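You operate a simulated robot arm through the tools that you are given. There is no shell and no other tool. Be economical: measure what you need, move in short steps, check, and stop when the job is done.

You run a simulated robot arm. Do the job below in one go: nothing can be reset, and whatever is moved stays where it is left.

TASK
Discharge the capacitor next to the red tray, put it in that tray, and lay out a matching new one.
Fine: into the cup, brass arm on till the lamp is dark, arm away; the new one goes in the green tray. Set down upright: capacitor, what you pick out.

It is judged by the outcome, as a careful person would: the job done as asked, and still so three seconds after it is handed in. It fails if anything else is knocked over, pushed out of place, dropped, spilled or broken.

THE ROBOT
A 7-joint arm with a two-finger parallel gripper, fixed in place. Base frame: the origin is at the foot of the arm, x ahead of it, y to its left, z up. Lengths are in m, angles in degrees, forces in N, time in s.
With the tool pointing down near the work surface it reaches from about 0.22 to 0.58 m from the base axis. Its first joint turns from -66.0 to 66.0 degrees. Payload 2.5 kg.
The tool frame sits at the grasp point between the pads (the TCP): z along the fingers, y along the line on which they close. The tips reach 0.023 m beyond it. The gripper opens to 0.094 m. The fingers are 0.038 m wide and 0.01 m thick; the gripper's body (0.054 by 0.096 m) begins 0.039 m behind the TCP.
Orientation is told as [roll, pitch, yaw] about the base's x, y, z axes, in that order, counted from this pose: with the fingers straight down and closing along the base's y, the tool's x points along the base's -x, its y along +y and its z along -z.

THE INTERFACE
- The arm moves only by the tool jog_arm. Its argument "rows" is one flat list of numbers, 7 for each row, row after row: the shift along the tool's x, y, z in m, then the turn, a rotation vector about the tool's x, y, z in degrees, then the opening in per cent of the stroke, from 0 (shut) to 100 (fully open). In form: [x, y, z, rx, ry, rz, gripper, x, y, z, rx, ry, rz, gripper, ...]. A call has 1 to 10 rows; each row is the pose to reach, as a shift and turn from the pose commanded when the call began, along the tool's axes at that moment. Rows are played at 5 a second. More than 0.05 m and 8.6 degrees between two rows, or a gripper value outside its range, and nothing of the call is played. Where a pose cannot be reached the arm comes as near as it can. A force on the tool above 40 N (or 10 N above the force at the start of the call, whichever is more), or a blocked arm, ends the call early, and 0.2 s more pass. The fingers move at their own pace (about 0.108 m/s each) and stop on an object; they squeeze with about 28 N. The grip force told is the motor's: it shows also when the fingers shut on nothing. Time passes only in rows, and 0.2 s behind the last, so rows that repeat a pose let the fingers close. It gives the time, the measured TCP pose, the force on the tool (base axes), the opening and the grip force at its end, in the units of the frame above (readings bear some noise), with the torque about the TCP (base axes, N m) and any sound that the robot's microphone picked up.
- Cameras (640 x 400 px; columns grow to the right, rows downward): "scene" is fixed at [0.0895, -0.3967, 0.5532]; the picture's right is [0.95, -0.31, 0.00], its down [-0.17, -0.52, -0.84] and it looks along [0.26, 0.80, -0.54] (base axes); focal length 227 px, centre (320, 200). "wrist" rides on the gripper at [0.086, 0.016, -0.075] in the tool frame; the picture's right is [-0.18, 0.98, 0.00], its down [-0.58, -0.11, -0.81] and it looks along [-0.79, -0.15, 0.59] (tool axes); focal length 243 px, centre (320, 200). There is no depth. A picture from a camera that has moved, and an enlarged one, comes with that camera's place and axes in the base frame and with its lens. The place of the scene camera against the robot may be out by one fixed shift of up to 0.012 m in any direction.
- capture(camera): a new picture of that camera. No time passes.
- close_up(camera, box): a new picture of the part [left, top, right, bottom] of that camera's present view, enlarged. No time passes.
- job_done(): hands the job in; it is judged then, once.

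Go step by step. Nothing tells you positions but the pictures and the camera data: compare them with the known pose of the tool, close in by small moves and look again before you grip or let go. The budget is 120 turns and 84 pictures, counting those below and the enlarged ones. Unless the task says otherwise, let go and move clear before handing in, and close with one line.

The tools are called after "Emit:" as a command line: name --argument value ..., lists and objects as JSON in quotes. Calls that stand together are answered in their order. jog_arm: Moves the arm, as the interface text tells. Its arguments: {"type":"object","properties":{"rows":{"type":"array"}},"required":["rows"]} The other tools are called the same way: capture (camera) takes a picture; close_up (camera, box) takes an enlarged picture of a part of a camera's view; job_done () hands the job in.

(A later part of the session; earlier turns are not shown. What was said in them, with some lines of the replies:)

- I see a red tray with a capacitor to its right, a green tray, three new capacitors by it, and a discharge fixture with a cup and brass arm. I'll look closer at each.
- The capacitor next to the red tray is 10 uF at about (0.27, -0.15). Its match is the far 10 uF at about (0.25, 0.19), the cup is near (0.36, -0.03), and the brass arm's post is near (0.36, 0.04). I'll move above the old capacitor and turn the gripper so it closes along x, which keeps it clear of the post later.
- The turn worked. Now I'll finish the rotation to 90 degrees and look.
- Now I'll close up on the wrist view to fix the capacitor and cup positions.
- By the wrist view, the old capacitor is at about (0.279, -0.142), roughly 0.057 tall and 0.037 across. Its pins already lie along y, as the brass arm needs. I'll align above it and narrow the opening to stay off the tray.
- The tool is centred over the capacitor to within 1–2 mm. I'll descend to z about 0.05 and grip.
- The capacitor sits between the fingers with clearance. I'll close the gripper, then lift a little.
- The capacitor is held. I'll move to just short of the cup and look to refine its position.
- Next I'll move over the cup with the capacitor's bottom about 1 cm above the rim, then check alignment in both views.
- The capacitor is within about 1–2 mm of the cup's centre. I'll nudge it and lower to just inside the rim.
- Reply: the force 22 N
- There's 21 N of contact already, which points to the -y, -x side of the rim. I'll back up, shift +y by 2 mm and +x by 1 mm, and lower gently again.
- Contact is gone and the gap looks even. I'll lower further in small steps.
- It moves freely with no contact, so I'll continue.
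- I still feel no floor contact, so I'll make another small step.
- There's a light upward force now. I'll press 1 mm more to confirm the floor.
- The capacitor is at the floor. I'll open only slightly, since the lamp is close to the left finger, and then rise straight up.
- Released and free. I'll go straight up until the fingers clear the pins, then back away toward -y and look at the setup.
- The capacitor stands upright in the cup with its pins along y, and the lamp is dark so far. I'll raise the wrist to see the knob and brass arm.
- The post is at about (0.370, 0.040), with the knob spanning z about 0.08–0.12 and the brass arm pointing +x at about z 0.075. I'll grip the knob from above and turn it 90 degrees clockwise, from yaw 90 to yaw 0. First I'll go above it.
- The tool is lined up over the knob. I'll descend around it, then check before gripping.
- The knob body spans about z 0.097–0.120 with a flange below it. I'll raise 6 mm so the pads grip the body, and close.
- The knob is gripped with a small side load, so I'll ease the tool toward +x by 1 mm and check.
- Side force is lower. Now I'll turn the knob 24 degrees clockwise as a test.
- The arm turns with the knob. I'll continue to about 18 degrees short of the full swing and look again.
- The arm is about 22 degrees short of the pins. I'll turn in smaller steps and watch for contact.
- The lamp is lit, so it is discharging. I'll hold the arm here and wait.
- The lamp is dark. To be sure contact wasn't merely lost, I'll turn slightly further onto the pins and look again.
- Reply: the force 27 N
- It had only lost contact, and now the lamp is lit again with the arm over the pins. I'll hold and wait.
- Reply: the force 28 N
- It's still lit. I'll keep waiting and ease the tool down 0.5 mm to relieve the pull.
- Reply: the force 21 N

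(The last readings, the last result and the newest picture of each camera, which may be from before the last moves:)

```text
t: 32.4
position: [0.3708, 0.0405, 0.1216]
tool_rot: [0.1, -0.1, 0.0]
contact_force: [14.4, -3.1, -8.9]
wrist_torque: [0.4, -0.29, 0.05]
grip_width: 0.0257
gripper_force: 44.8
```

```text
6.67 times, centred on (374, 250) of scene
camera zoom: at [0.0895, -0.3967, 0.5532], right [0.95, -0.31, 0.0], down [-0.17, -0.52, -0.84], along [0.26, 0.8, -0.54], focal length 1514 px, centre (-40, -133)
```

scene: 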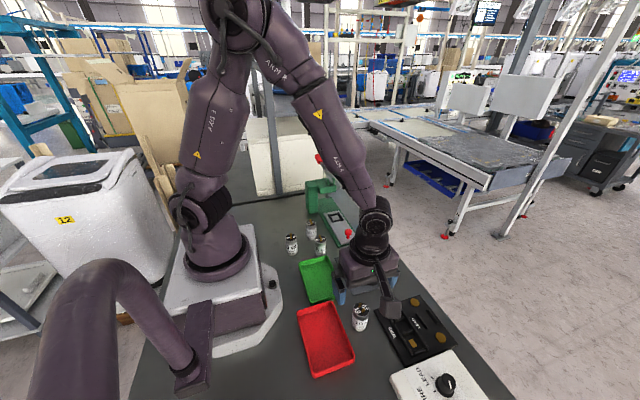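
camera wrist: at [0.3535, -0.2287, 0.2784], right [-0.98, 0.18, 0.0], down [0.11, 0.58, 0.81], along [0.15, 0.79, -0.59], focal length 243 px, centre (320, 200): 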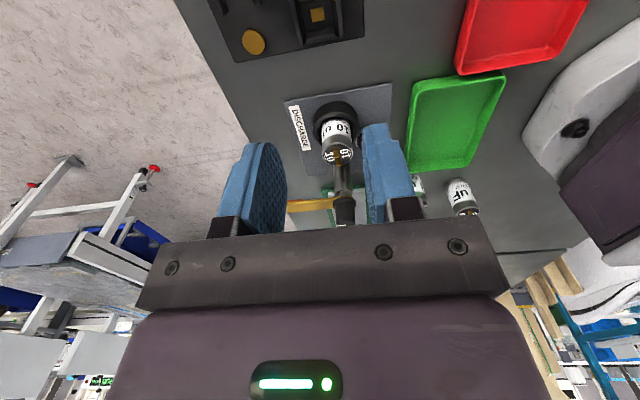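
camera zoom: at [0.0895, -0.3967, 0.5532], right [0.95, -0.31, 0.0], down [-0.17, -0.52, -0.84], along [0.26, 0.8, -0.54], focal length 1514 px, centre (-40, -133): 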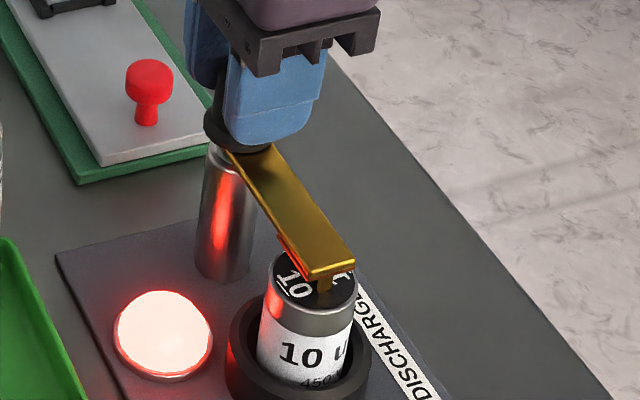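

It's still lit, so I'll wait longer.

Emit:
jog_arm --rows '[0, 0, 0, 0, 0, 0, 10, 0, 0, 0, 0, 0, 0, 10, 0, 0, 0, 0, 0, 0, 10, 0, 0, 0, 0, 0, 0, 10, 0, 0, 0, 0, 0, 0, 10, 0, 0, 0, 0, 0, 0, 10, 0, 0, 0, 0, 0, 0, 10, 0, 0, 0, 0, 0, 0, 10, 0, 0, 0, 0, 0, 0, 10, 0, 0, 0, 0, 0, 0, 10]'

Emit:
jog_arm --rows '[0, 0, 0, 0, 0, 0, 10, 0, 0, 0, 0, 0, 0, 10, 0, 0, 0, 0, 0, 0, 10, 0, 0, 0, 0, 0, 0, 10, 0, 0, 0, 0, 0, 0, 10, 0, 0, 0, 0, 0, 0, 10, 0, 0, 0, 0, 0, 0, 10, 0, 0, 0, 0, 0, 0, 10, 0, 0, 0, 0, 0, 0, 10, 0, 0, 0, 0, 0, 0, 10]'

Emit:
close_up --camera "scene" --box '[326, 220, 422, 280]'

```text
t: 34.6
position: [0.3709, 0.0406, 0.1231]
tool_rot: [0.0, -0.1, 0.1]
contact_force: [14.0, -3.3, -5.6]
wrist_torque: [0.42, -0.25, 0.01]
grip_width: 0.0258
gripper_force: 45.2
```

```text
t: 36.8
position: [0.3699, 0.0405, 0.1228]
tool_rot: [0.0, 0.0, 0.1]
contact_force: [13.5, -3.9, -1.6]
wrist_torque: [0.43, -0.14, 0.05]
grip_width: 0.0258
gripper_force: 45.3
```

```text
6.67 times, centred on (374, 250) of scene
camera zoom: at [0.0895, -0.3967, 0.5532], right [0.95, -0.31, 0.0], down [-0.17, -0.52, -0.84], along [0.26, 0.8, -0.54], focal length 1514 px, centre (-40, -133)
```

zoom: 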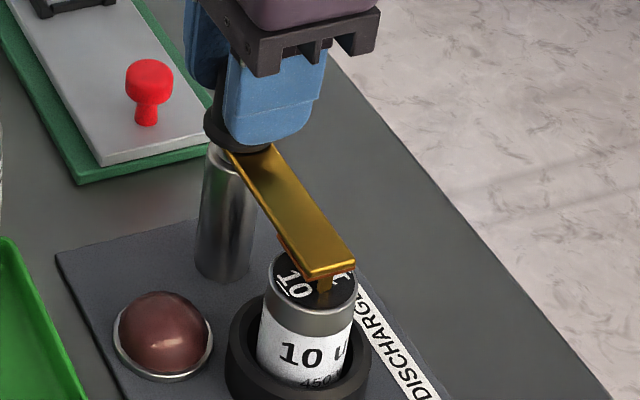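

The lamp is dark with the arm unmoved. I'll wiggle the arm a little to verify it stays dark.

Emit:
jog_arm --rows '[0, 0, 0, 0, 0, 2, 10, 0, 0, 0, 0, 0, 2, 10, 0, 0, 0, 0, 0, 2, 10]'

Emit:
close_up --camera "scene" --box '[326, 220, 422, 280]'

Emit:
jog_arm --rows '[0, 0, 0, 0, 0, -4, 10, 0, 0, 0, 0, 0, -4, 10, 0, 0, 0, 0, 0, -4, 10]'

Emit:
close_up --camera "scene" --box '[326, 220, 422, 280]'

```text
t: 37.6
position: [0.3705, 0.0389, 0.123]
tool_rot: [0.0, 0.1, -2.1]
contact_force: [0.5, -8.7, 17.2]
wrist_torque: [0.31, -0.33, 0.28]
grip_width: 0.0255
gripper_force: 45.1
```

```text
6.67 times, centred on (374, 250) of scene
camera zoom: at [0.0894, -0.3967, 0.5532], right [0.95, -0.31, 0.0], down [-0.17, -0.52, -0.84], along [0.26, 0.8, -0.54], focal length 1514 px, centre (-40, -133)
```

zoom: 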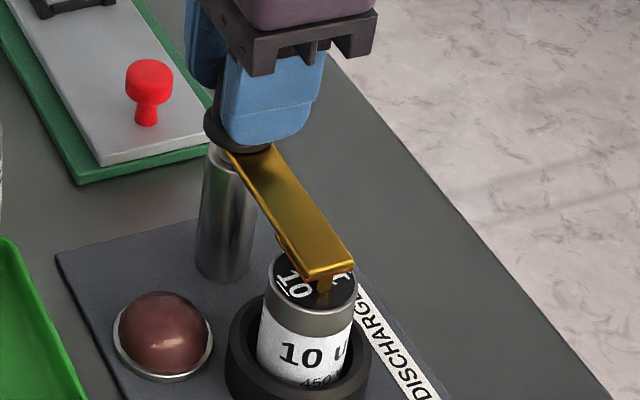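

```text
t: 38.4
position: [0.3708, 0.0401, 0.1226]
tool_rot: [-0.1, 0.0, 2.0]
contact_force: [3.5, -6.3, 17.8]
wrist_torque: [0.38, 1.08, -0.03]
grip_width: 0.0256
gripper_force: 45.4
```

```text
6.67 times, centred on (374, 250) of scene
camera zoom: at [0.0894, -0.3967, 0.5532], right [0.95, -0.31, 0.0], down [-0.17, -0.52, -0.84], along [0.26, 0.8, -0.54], focal length 1514 px, centre (-40, -133)
```

zoom: 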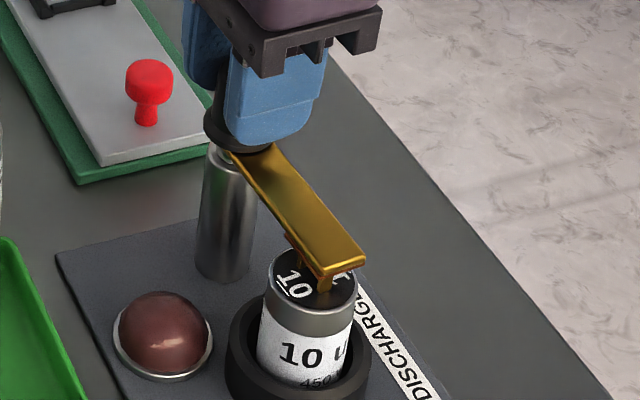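

It stays dark at an angle where it was lit before, so the capacitor is discharged. I'll turn the arm back to its starting position.

Emit:
jog_arm --rows '[0, 0, -0.0005, 0, 0, -8, 10, 0, 0, -0.0005, 0, 0, -16, 10, 0, 0, -0.0005, 0, 0, -24, 10, 0, 0, -0.0005, 0, 0, -32, 10, 0, 0, -0.0005, 0, 0, -40, 10, 0, 0, -0.0005, 0, 0, -48, 10, 0, 0, -0.0005, 0, 0, -56, 10, 0, 0, -0.0005, 0, 0, -64, 10]'

Emit:
jog_arm --rows '[0, 0, 0, 0, 0, -8, 10, 0, 0, 0, 0, 0, -16, 10, 0, 0, 0, 0, 0, -24, 10]'

Emit:
close_up --camera "scene" --box '[310, 210, 438, 290]'

```text
t: 40.2
position: [0.3704, 0.041, 0.1226]
tool_rot: [0.0, 0.0, 66.1]
contact_force: [7.0, -4.0, 2.2]
wrist_torque: [0.41, 0.59, 0.0]
grip_width: 0.0258
gripper_force: 45.1
```

```text
t: 41.0
position: [0.3698, 0.0407, 0.1227]
tool_rot: [0.0, 0.0, 90.0]
contact_force: [10.1, -3.0, 0.6]
wrist_torque: [0.35, 0.45, -0.43]
grip_width: 0.0259
gripper_force: 45.3
```

```text
5.00 times, centred on (374, 250) of scene
camera zoom: at [0.0895, -0.3967, 0.5532], right [0.95, -0.31, 0.0], down [-0.17, -0.52, -0.84], along [0.26, 0.8, -0.54], focal length 1136 px, centre (50, -50)
```

zoom: 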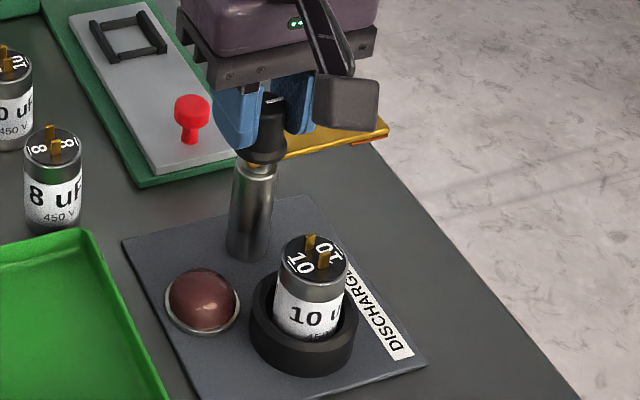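

The arm is back in its original position. I'll release the knob, rise, and go over the cup to pick the old capacitor up again.

Emit:
jog_arm --rows '[0, 0, 0, 0, 0, 0, 40, 0, 0, 0, 0, 0, 0, 55, 0, 0, -0.03, 0, 0, 0, 55, 0, 0, -0.06, 0, 0, 0, 50, 0.036, 0.0006, -0.06, 0, 0, 0, 48, 0.0723, 0.0006, -0.06, 0, 0, 0, 48, 0.0723, 0.0006, -0.02, 0, 0, 0, 48, 0.0723, 0.0006, 0.0, 0, 0, 0, 48]'

Emit:
close_up --camera "wrist" --box '[200, 30, 440, 180]'

Emit:
close_up --camera "scene" --box '[310, 210, 438, 290]'

```text
t: 42.8
position: [0.3688, -0.0328, 0.1223]
tool_rot: [-0.1, 0.0, 90.0]
contact_force: [0.0, 0.9, -0.2]
wrist_torque: [0.0, 0.03, 0.03]
grip_width: 0.045
gripper_force: 0.0
```

```text
2.67 times, centred on (320, 105) of wrist
camera zoom: at [0.3527, -0.1184, 0.1964], right [-0.98, 0.18, 0.0], down [0.11, 0.58, 0.81], along [0.15, 0.79, -0.59], focal length 647 px, centre (320, 453)
```

zoom: 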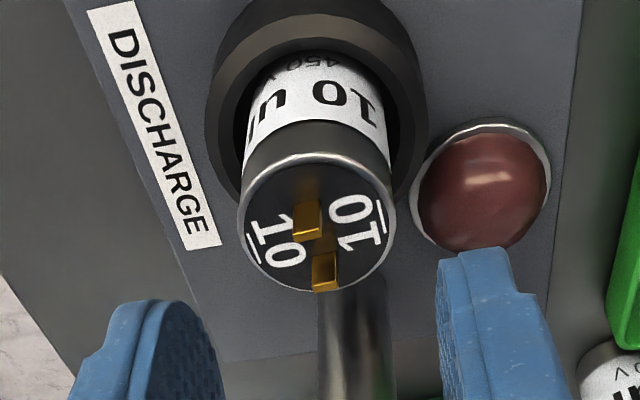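

```text
5.00 times, centred on (374, 250) of scene
camera zoom: at [0.0895, -0.3967, 0.5532], right [0.95, -0.31, 0.0], down [-0.17, -0.52, -0.84], along [0.26, 0.8, -0.54], focal length 1136 px, centre (50, -50)
```

zoom: 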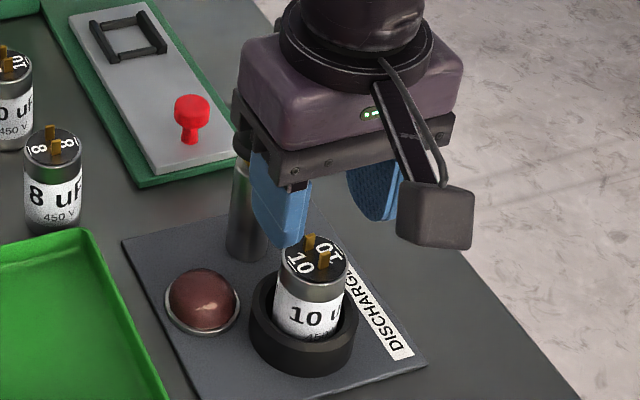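

The capacitor is still centred and upright. I'll descend, grip, and lift.

Emit:
jog_arm --rows '[0, -0.0005, 0.03, 0, 0, 0, 48, 0, -0.0005, 0.05, 0, 0, 0, 48, 0, -0.0005, 0.067, 0, 0, 0, 48, 0, -0.0005, 0.067, 0, 0, 0, 30, 0, -0.0005, 0.067, 0, 0, 0, 20, 0, -0.0005, 0.067, 0, 0, 0, 20, 0, -0.0005, 0.055, 0, 0, 0, 20, 0, -0.0005, 0.03, 0, 0, 0, 20, 0, -0.0005, 0.0, 0, 0, 0, 20, 0, -0.0005, -0.02, 0, 0, 0, 20]'

Emit:
capture --camera "scene"

```text
t: 45.0
position: [0.3694, -0.0324, 0.1423]
tool_rot: [0.0, 0.0, 90.0]
contact_force: [-0.1, 1.2, -1.1]
wrist_torque: [-0.02, -0.01, 0.0]
grip_width: 0.035
gripper_force: 27.5
```

```text
36 pictures are left
```

scene: 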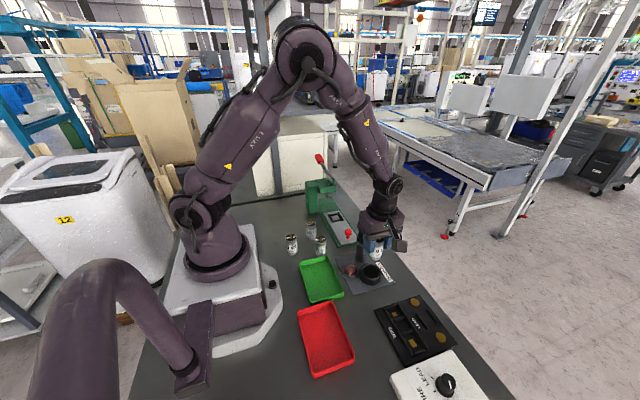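

The old capacitor is held. Next I'll carry it over the red tray at about (0.195, -0.15).

Emit:
jog_arm --rows '[0.02, 0.029, 0, 0, 0, 0, 20, 0.04, 0.058, 0, 0, 0, 0, 20, 0.06, 0.088, 0, 0, 0, 0, 20, 0.08, 0.118, 0, 0, 0, 0, 20, 0.1, 0.148, 0, 0, 0, 0, 20, 0.1176, 0.1745, 0, 0, 0, 0, 20, 0.1176, 0.1745, 0.03, 0, 0, 0, 20]'

Emit:
capture --camera "wrist"

Emit:
close_up --camera "scene" --box '[270, 270, 398, 350]'

```text
t: 46.6
position: [0.1935, -0.1505, 0.1111]
tool_rot: [0.0, -0.1, 89.9]
contact_force: [0.4, -0.1, -0.6]
wrist_torque: [-0.01, -0.03, 0.02]
grip_width: 0.0349
gripper_force: 27.7
```

```text
35 pictures are left
camera wrist: at [0.1773, -0.2364, 0.1858], right [-0.98, 0.18, 0.0], down [0.11, 0.58, 0.81], along [0.15, 0.79, -0.59], focal length 243 px, centre (320, 200)
```

wrist: 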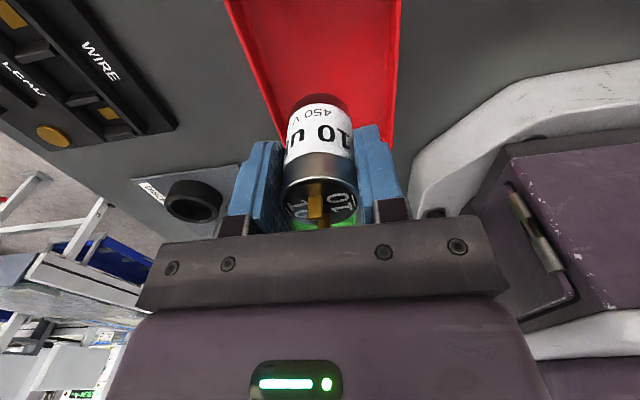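

```text
5.00 times, centred on (334, 310) of scene
camera zoom: at [0.0894, -0.3967, 0.5532], right [0.95, -0.31, 0.0], down [-0.17, -0.52, -0.84], along [0.26, 0.8, -0.54], focal length 1136 px, centre (250, -350)
```

zoom: 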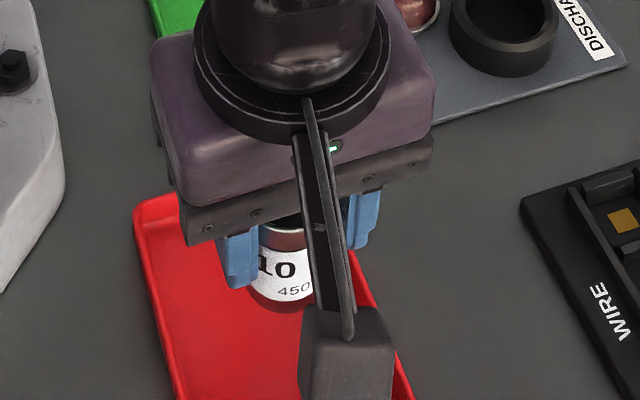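

The tray spans x about 0.14–0.234, so I'll shift 4 mm inward and lower to just above its floor.

Emit:
jog_arm --rows '[0, 0.004, 0, 0, 0, 0, 20, 0, 0.004, 0.03, 0, 0, 0, 20, 0, 0.004, 0.045, 0, 0, 0, 20, 0, 0.004, 0.051, 0, 0, 0, 20]'

Emit:
jog_arm --rows '[0, 0, 0.002, 0, 0, 0, 20]'

Emit:
capture --camera "wrist"

```text
t: 47.6
position: [0.1922, -0.1494, 0.0609]
tool_rot: [0.0, 0.1, 90.0]
contact_force: [-0.3, -0.5, -1.3]
wrist_torque: [0.0, 0.01, 0.0]
grip_width: 0.0349
gripper_force: 27.8
```

```text
t: 48.0
position: [0.1904, -0.1487, 0.0581]
tool_rot: [-0.1, -0.1, 89.9]
contact_force: [0.2, -0.5, -0.6]
wrist_torque: [-0.01, 0.0, 0.04]
grip_width: 0.0349
gripper_force: 28.3
```

```text
33 pictures are left
camera wrist: at [0.1748, -0.2352, 0.1335], right [-0.98, 0.19, 0.0], down [0.11, 0.58, 0.81], along [0.15, 0.79, -0.59], focal length 243 px, centre (320, 200)
```

wrist: 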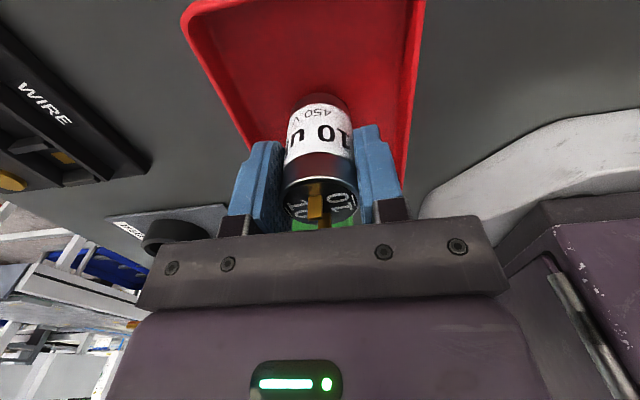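

It's well inside the tray with no contact yet. I'll step down until it touches.

Emit:
jog_arm --rows '[0, 0, 0.002, 0, 0, 0, 20]'

Emit:
jog_arm --rows '[0, 0, 0.0015, 0, 0, 0, 20]'

```text
t: 48.4
position: [0.1919, -0.1493, 0.0568]
tool_rot: [-0.1, 0.0, 90.0]
contact_force: [-0.3, -0.6, -1.1]
wrist_torque: [-0.02, 0.03, 0.01]
grip_width: 0.0349
gripper_force: 28.4
```

```text
t: 48.8
position: [0.1931, -0.148, 0.0567]
tool_rot: [0.0, 0.0, 89.9]
contact_force: [0.6, 0.5, -0.4]
wrist_torque: [0.01, 0.01, 0.04]
grip_width: 0.0349
gripper_force: 27.5
```

Emit:
jog_arm --rows '[0, 0, 0.0015, 0, 0, 0, 20]'

Emit:
jog_arm --rows '[0, 0, 0.001, 0, 0, 0, 20]'

```text
t: 49.2
position: [0.192, -0.1501, 0.0541]
tool_rot: [0.0, -0.1, 90.0]
contact_force: [-0.5, -0.6, -0.9]
wrist_torque: [-0.02, -0.02, 0.0]
grip_width: 0.0353
gripper_force: 28.2
```

```text
t: 49.6
position: [0.1912, -0.149, 0.054]
tool_rot: [0.0, 0.0, 90.0]
contact_force: [-2.0, 2.4, 13.9]
wrist_torque: [0.08, 0.15, -0.06]
grip_width: 0.0349
gripper_force: 28.2
```

Floor contact is at 14 N. I'll open slightly and rise.

Emit:
jog_arm --rows '[0, 0, -0.0005, 0, 0, 0, 30, 0, 0, -0.0005, 0, 0, 0, 48, 0, 0, -0.0005, 0, 0, 0, 48, 0, 0, -0.03, 0, 0, 0, 48, 0, 0, -0.07, 0, 0, 0, 48, 0, 0, -0.11, 0, 0, 0, 48, 0, 0, -0.15, 0, 0, 0, 48]'

Emit:
close_up --camera "scene" --box '[270, 270, 398, 350]'

```text
t: 51.2
position: [0.1923, -0.1495, 0.2036]
tool_rot: [0.0, 0.1, 89.9]
contact_force: [-1.0, 0.3, 0.1]
wrist_torque: [0.0, 0.0, 0.01]
grip_width: 0.0451
gripper_force: 0.1
```

```text
5.00 times, centred on (334, 310) of scene
camera zoom: at [0.0895, -0.3967, 0.5532], right [0.95, -0.31, 0.0], down [-0.17, -0.52, -0.84], along [0.26, 0.8, -0.54], focal length 1136 px, centre (250, -350)
```

zoom: 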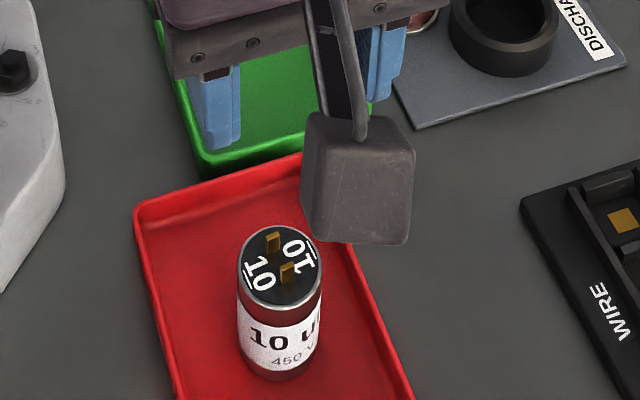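

The old capacitor stands upright in the red tray. Now I'll head for the new 10 uF at about (0.254, 0.189), staying high and stopping short for a wrist view.

Emit:
jog_arm --rows '[-0.04, -0.01, -0.02, 0, 0, 0, 60, -0.08, -0.02, -0.04, 0, 0, 0, 74, -0.12, -0.03, -0.04, 0, 0, 0, 74, -0.16, -0.04, -0.04, 0, 0, 0, 74, -0.2, -0.05, -0.04, 0, 0, 0, 74, -0.25, -0.062, -0.04, 0, 0, 0, 74, -0.25, -0.062, -0.04, 0, 0, 0, 74]'

Emit:
capture --camera "wrist"

```text
refused: row 6 steps farther than a row can; nothing moved
```

```text
31 pictures are left
camera wrist: at [0.176, -0.2356, 0.278], right [-0.98, 0.18, 0.0], down [0.11, 0.58, 0.81], along [0.15, 0.79, -0.59], focal length 243 px, centre (320, 200)
```

wrist: 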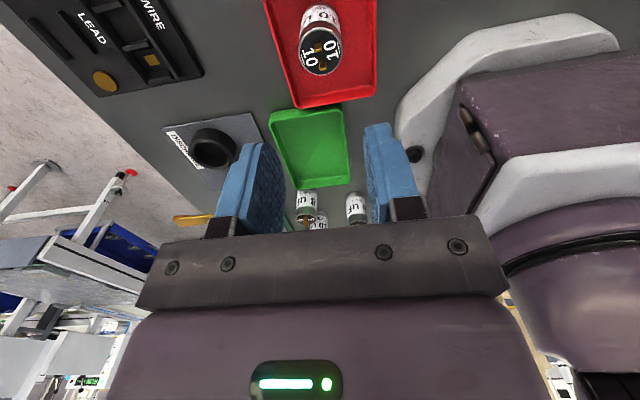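

The last row was too long, so I'll resend with shorter steps, swinging slightly outward first to stay inside reach.

Emit:
jog_arm --rows '[-0.02, -0.03, -0.02, 0, 0, 0, 60, -0.05, -0.06, -0.04, 0, 0, 0, 74, -0.09, -0.07, -0.04, 0, 0, 0, 74, -0.13, -0.07, -0.04, 0, 0, 0, 74, -0.17, -0.07, -0.04, 0, 0, 0, 74, -0.21, -0.066, -0.04, 0, 0, 0, 74, -0.25, -0.062, -0.04, 0, 0, 0, 74, -0.25, -0.062, -0.04, 0, 0, 0, 74]'

Emit:
capture --camera "wrist"

```text
t: 53.0
position: [0.2528, 0.1013, 0.2441]
tool_rot: [0.0, 0.0, 89.9]
contact_force: [0.3, -0.2, -0.2]
wrist_torque: [-0.02, -0.02, -0.01]
grip_width: 0.0698
gripper_force: 0.1
```

```text
30 pictures are left
camera wrist: at [0.2362, 0.0153, 0.3181], right [-0.98, 0.18, 0.0], down [0.11, 0.58, 0.81], along [0.15, 0.79, -0.59], focal length 243 px, centre (320, 200)
```

wrist: 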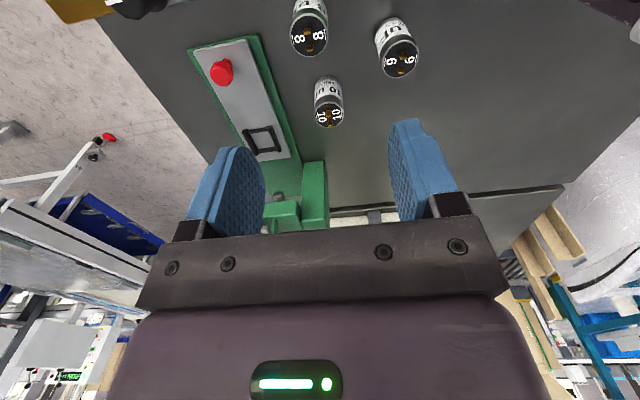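

The new 10 uF is at about (0.258, 0.194). I'll move above it and check.

Emit:
jog_arm --rows '[-0.045, -0.003, 0, 0, 0, 0, 64, -0.092, -0.005, 0, 0, 0, 0, 64, -0.092, -0.005, 0.04, 0, 0, 0, 64, -0.092, -0.005, 0.08, 0, 0, 0, 64, -0.092, -0.005, 0.115, 0, 0, 0, 64]'

Emit:
capture --camera "wrist"

Emit:
close_up --camera "scene" --box '[260, 170, 388, 250]'

```text
t: 54.2
position: [0.2568, 0.1902, 0.1288]
tool_rot: [-0.1, 0.0, 90.0]
contact_force: [0.3, 0.2, 0.0]
wrist_torque: [0.04, 0.0, -0.05]
grip_width: 0.0602
gripper_force: 0.0
```

```text
29 pictures are left
camera wrist: at [0.2415, 0.1042, 0.2034], right [-0.98, 0.18, 0.0], down [0.11, 0.58, 0.81], along [0.15, 0.79, -0.59], focal length 243 px, centre (320, 200)
```

wrist: 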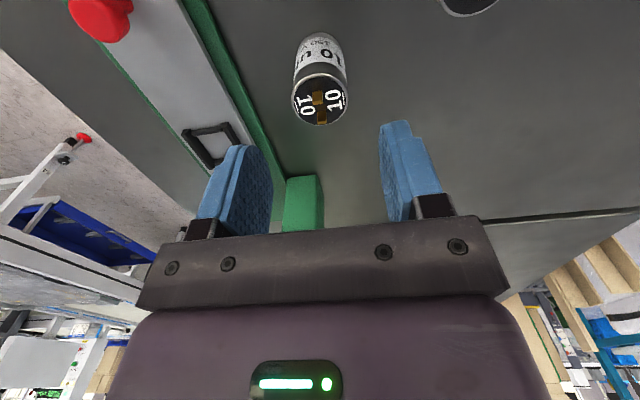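

```text
5.00 times, centred on (324, 210) of scene
camera zoom: at [0.0895, -0.3967, 0.5532], right [0.95, -0.31, 0.0], down [-0.17, -0.52, -0.84], along [0.26, 0.8, -0.54], focal length 1136 px, centre (300, 150)
```

zoom: 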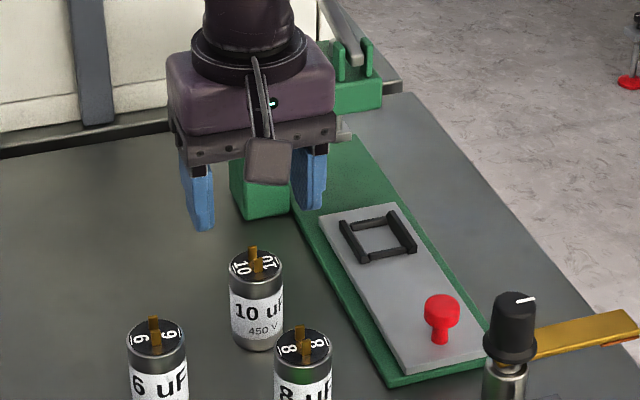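

The new capacitor is centred to within 2 mm, and the press is clear behind. I'll descend, then grip.

Emit:
jog_arm --rows '[-0.002, -0.0005, 0.03, 0, 0, 0, 64, -0.002, -0.0005, 0.055, 0, 0, 0, 64, -0.002, -0.0005, 0.078, 0, 0, 0, 64]'

Emit:
capture --camera "wrist"

```text
t: 55.0
position: [0.2584, 0.1938, 0.0504]
tool_rot: [0.0, 0.1, 90.0]
contact_force: [1.1, 0.5, -1.0]
wrist_torque: [0.03, 0.04, -0.01]
grip_width: 0.0602
gripper_force: 0.0
```

```text
27 pictures are left
camera wrist: at [0.2421, 0.1075, 0.1248], right [-0.98, 0.18, 0.0], down [0.11, 0.58, 0.81], along [0.15, 0.79, -0.59], focal length 243 px, centre (320, 200)
```

wrist: 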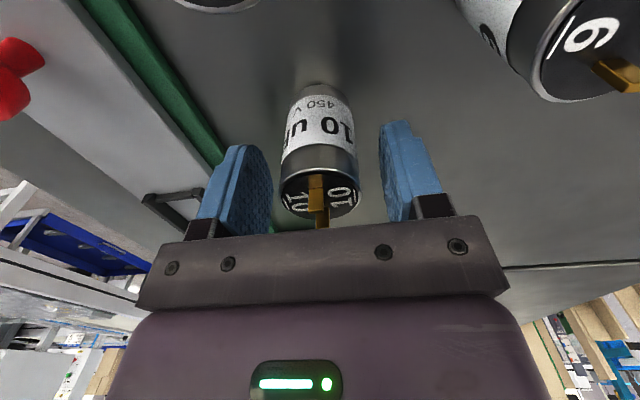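

It's between the fingers, so I'll grip and lift straight up.

Emit:
jog_arm --rows '[0, -0.0005, 0, 0, 0, 0, 50, 0, -0.0005, 0, 0, 0, 0, 30, 0, -0.0005, 0, 0, 0, 0, 20, 0, -0.0005, 0, 0, 0, 0, 20, 0, -0.0005, -0.01, 0, 0, 0, 20, 0, -0.0005, -0.04, 0, 0, 0, 20, 0, -0.0005, -0.08, 0, 0, 0, 20, 0, -0.0005, -0.12, 0, 0, 0, 20]'

Emit:
close_up --camera "scene" --box '[260, 170, 420, 270]'

```text
t: 56.8
position: [0.2583, 0.1936, 0.171]
tool_rot: [0.1, 0.0, 90.0]
contact_force: [0.7, 0.5, -1.0]
wrist_torque: [0.0, 0.01, -0.03]
grip_width: 0.035
gripper_force: 28.6
```

```text
4.00 times, centred on (340, 220) of scene
camera zoom: at [0.0895, -0.3967, 0.5532], right [0.95, -0.31, 0.0], down [-0.17, -0.52, -0.84], along [0.26, 0.8, -0.54], focal length 908 px, centre (240, 120)
```

zoom: 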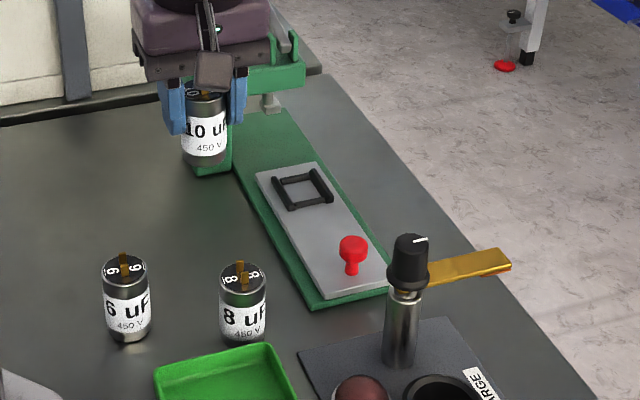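

Held and clear. I'll carry it over the green tray at about (0.236, 0.0).

Emit:
jog_arm --rows '[0.04, 0.0, 0, 0, 0, 0, 20, 0.08, 0.005, 0, 0, 0, 0, 20, 0.12, 0.01, 0, 0, 0, 0, 20, 0.16, 0.016, 0, 0, 0, 0, 20, 0.1936, 0.022, 0, 0, 0, 0, 20, 0.1936, 0.022, 0.04, 0, 0, 0, 20, 0.1936, 0.022, 0.06, 0, 0, 0, 20]'

Emit:
capture --camera "wrist"

Emit:
close_up --camera "scene" --box '[270, 230, 398, 310]'

```text
t: 58.4
position: [0.2377, 0.0007, 0.1092]
tool_rot: [-0.1, 0.1, 89.9]
contact_force: [0.2, -0.1, -0.7]
wrist_torque: [-0.01, 0.01, 0.0]
grip_width: 0.0352
gripper_force: 27.5
```

```text
25 pictures are left
camera wrist: at [0.2215, -0.0859, 0.1849], right [-0.98, 0.18, 0.0], down [0.11, 0.58, 0.81], along [0.15, 0.79, -0.59], focal length 243 px, centre (320, 200)
```

wrist: 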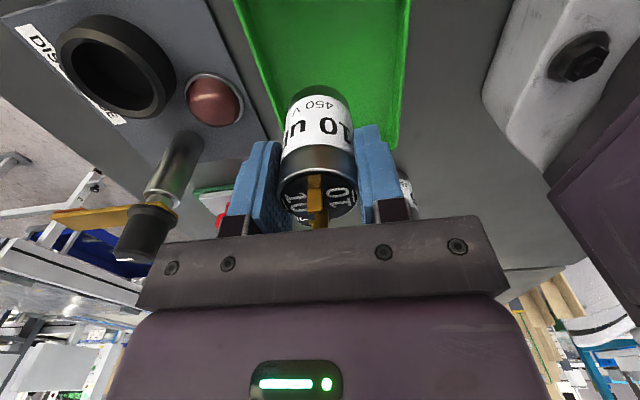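

```text
5.00 times, centred on (334, 270) of scene
camera zoom: at [0.0895, -0.3967, 0.5532], right [0.95, -0.31, 0.0], down [-0.17, -0.52, -0.84], along [0.26, 0.8, -0.54], focal length 1136 px, centre (250, -150)
```

zoom: 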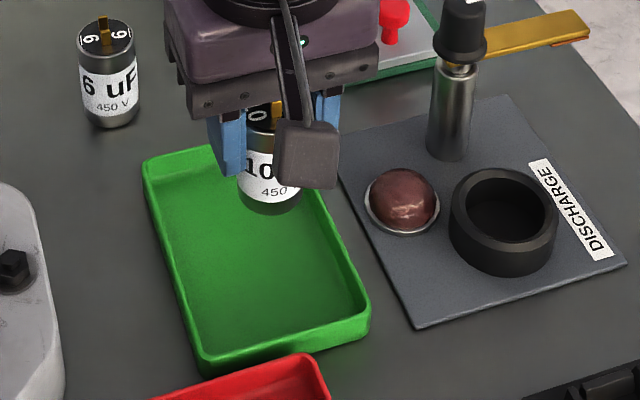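

The tray spans x about 0.18–0.276, so I'll shift 7 mm toward its middle and lower.

Emit:
jog_arm --rows '[0, 0.007, 0, 0, 0, 0, 20, 0, 0.007, 0.025, 0, 0, 0, 20, 0, 0.007, 0.045, 0, 0, 0, 20, 0, 0.007, 0.051, 0, 0, 0, 20]'

Emit:
jog_arm --rows '[0, 0, 0.002, 0, 0, 0, 20]'

Emit:
capture --camera "wrist"

```text
t: 59.4
position: [0.2314, 0.0011, 0.0599]
tool_rot: [-0.1, 0.1, 90.1]
contact_force: [-0.6, -0.7, -1.0]
wrist_torque: [0.02, 0.05, -0.01]
grip_width: 0.0351
gripper_force: 28.3
```

```text
t: 59.8
position: [0.2302, 0.0008, 0.0583]
tool_rot: [0.0, 0.0, 90.1]
contact_force: [0.5, -0.2, -1.2]
wrist_torque: [0.0, -0.04, 0.02]
grip_width: 0.0352
gripper_force: 28.2
```

```text
23 pictures are left
camera wrist: at [0.2148, -0.0856, 0.1324], right [-0.98, 0.18, 0.0], down [0.11, 0.58, 0.81], along [0.15, 0.79, -0.59], focal length 243 px, centre (320, 200)
```

wrist: 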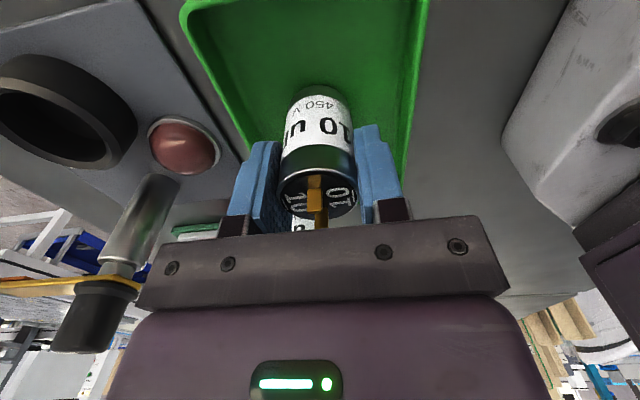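

It's inside the tray, and I'll step down to the floor.

Emit:
jog_arm --rows '[0, 0, 0.002, 0, 0, 0, 20]'

Emit:
jog_arm --rows '[0, 0, 0.0015, 0, 0, 0, 20]'

```text
t: 60.2
position: [0.2304, 0.0008, 0.0557]
tool_rot: [0.1, 0.0, 90.0]
contact_force: [-0.5, 0.8, -1.7]
wrist_torque: [0.0, -0.02, 0.02]
grip_width: 0.0354
gripper_force: 27.6
```

```text
t: 60.6
position: [0.2304, 0.0006, 0.0534]
tool_rot: [0.1, 0.1, 89.9]
contact_force: [-0.9, -0.2, 3.4]
wrist_torque: [-0.01, 0.03, 0.01]
grip_width: 0.0351
gripper_force: 28.1
```

There's light floor contact. I'll release, rise, and retreat to a clear height.

Emit:
jog_arm --rows '[0, 0, 0, 0, 0, 0, 30, 0, 0, 0, 0, 0, 0, 46, 0, 0, 0, 0, 0, 0, 46, 0, 0, -0.03, 0, 0, 0, 46, 0, 0, -0.07, 0, 0, 0, 46, 0, 0, -0.11, 0, 0, 0, 46, 0, 0, -0.15, 0, 0, 0, 46, 0, -0.03, -0.18, 0, 0, 0, 46, 0, -0.07, -0.19, 0, 0, 0, 46, 0, -0.11, -0.2, 0, 0, 0, 46]'

Emit:
close_up --camera "scene" --box '[250, 220, 442, 340]'

Emit:
capture --camera "scene"

```text
t: 62.8
position: [0.3402, 0.0004, 0.2558]
tool_rot: [0.1, 0.0, 90.0]
contact_force: [-0.2, -0.1, -0.7]
wrist_torque: [-0.03, 0.01, 0.01]
grip_width: 0.0434
gripper_force: 0.1
```

```text
3.33 times, centred on (346, 280) of scene
camera zoom: at [0.0894, -0.3967, 0.5532], right [0.95, -0.31, 0.0], down [-0.17, -0.52, -0.84], along [0.26, 0.8, -0.54], focal length 757 px, centre (233, -67)
```

zoom: 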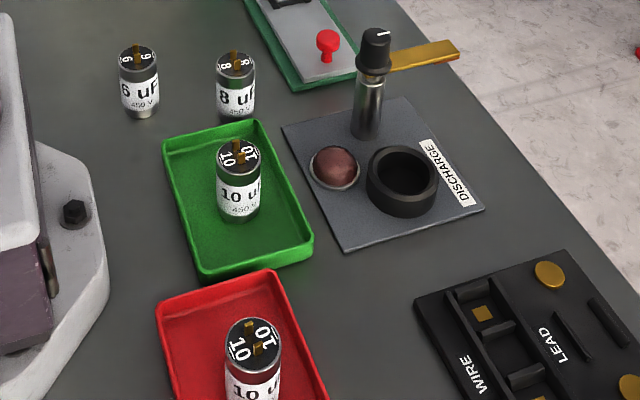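

```text
21 pictures are left
```

scene: 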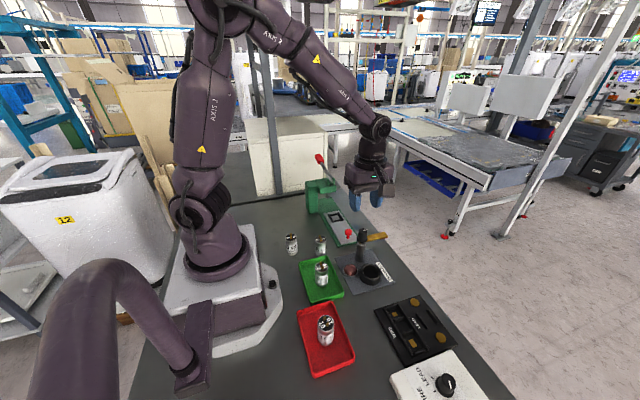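

The old capacitor stands upright in the red tray and the new 10 uF upright in the green tray. The brass arm is away, the lamp is dark, and nothing else has moved.

Emit:
job_done

```text
The job is handed in.
```

The old 10 uF capacitor is discharged and upright in the red tray, and the matching new 10 uF stands upright in the green tray.
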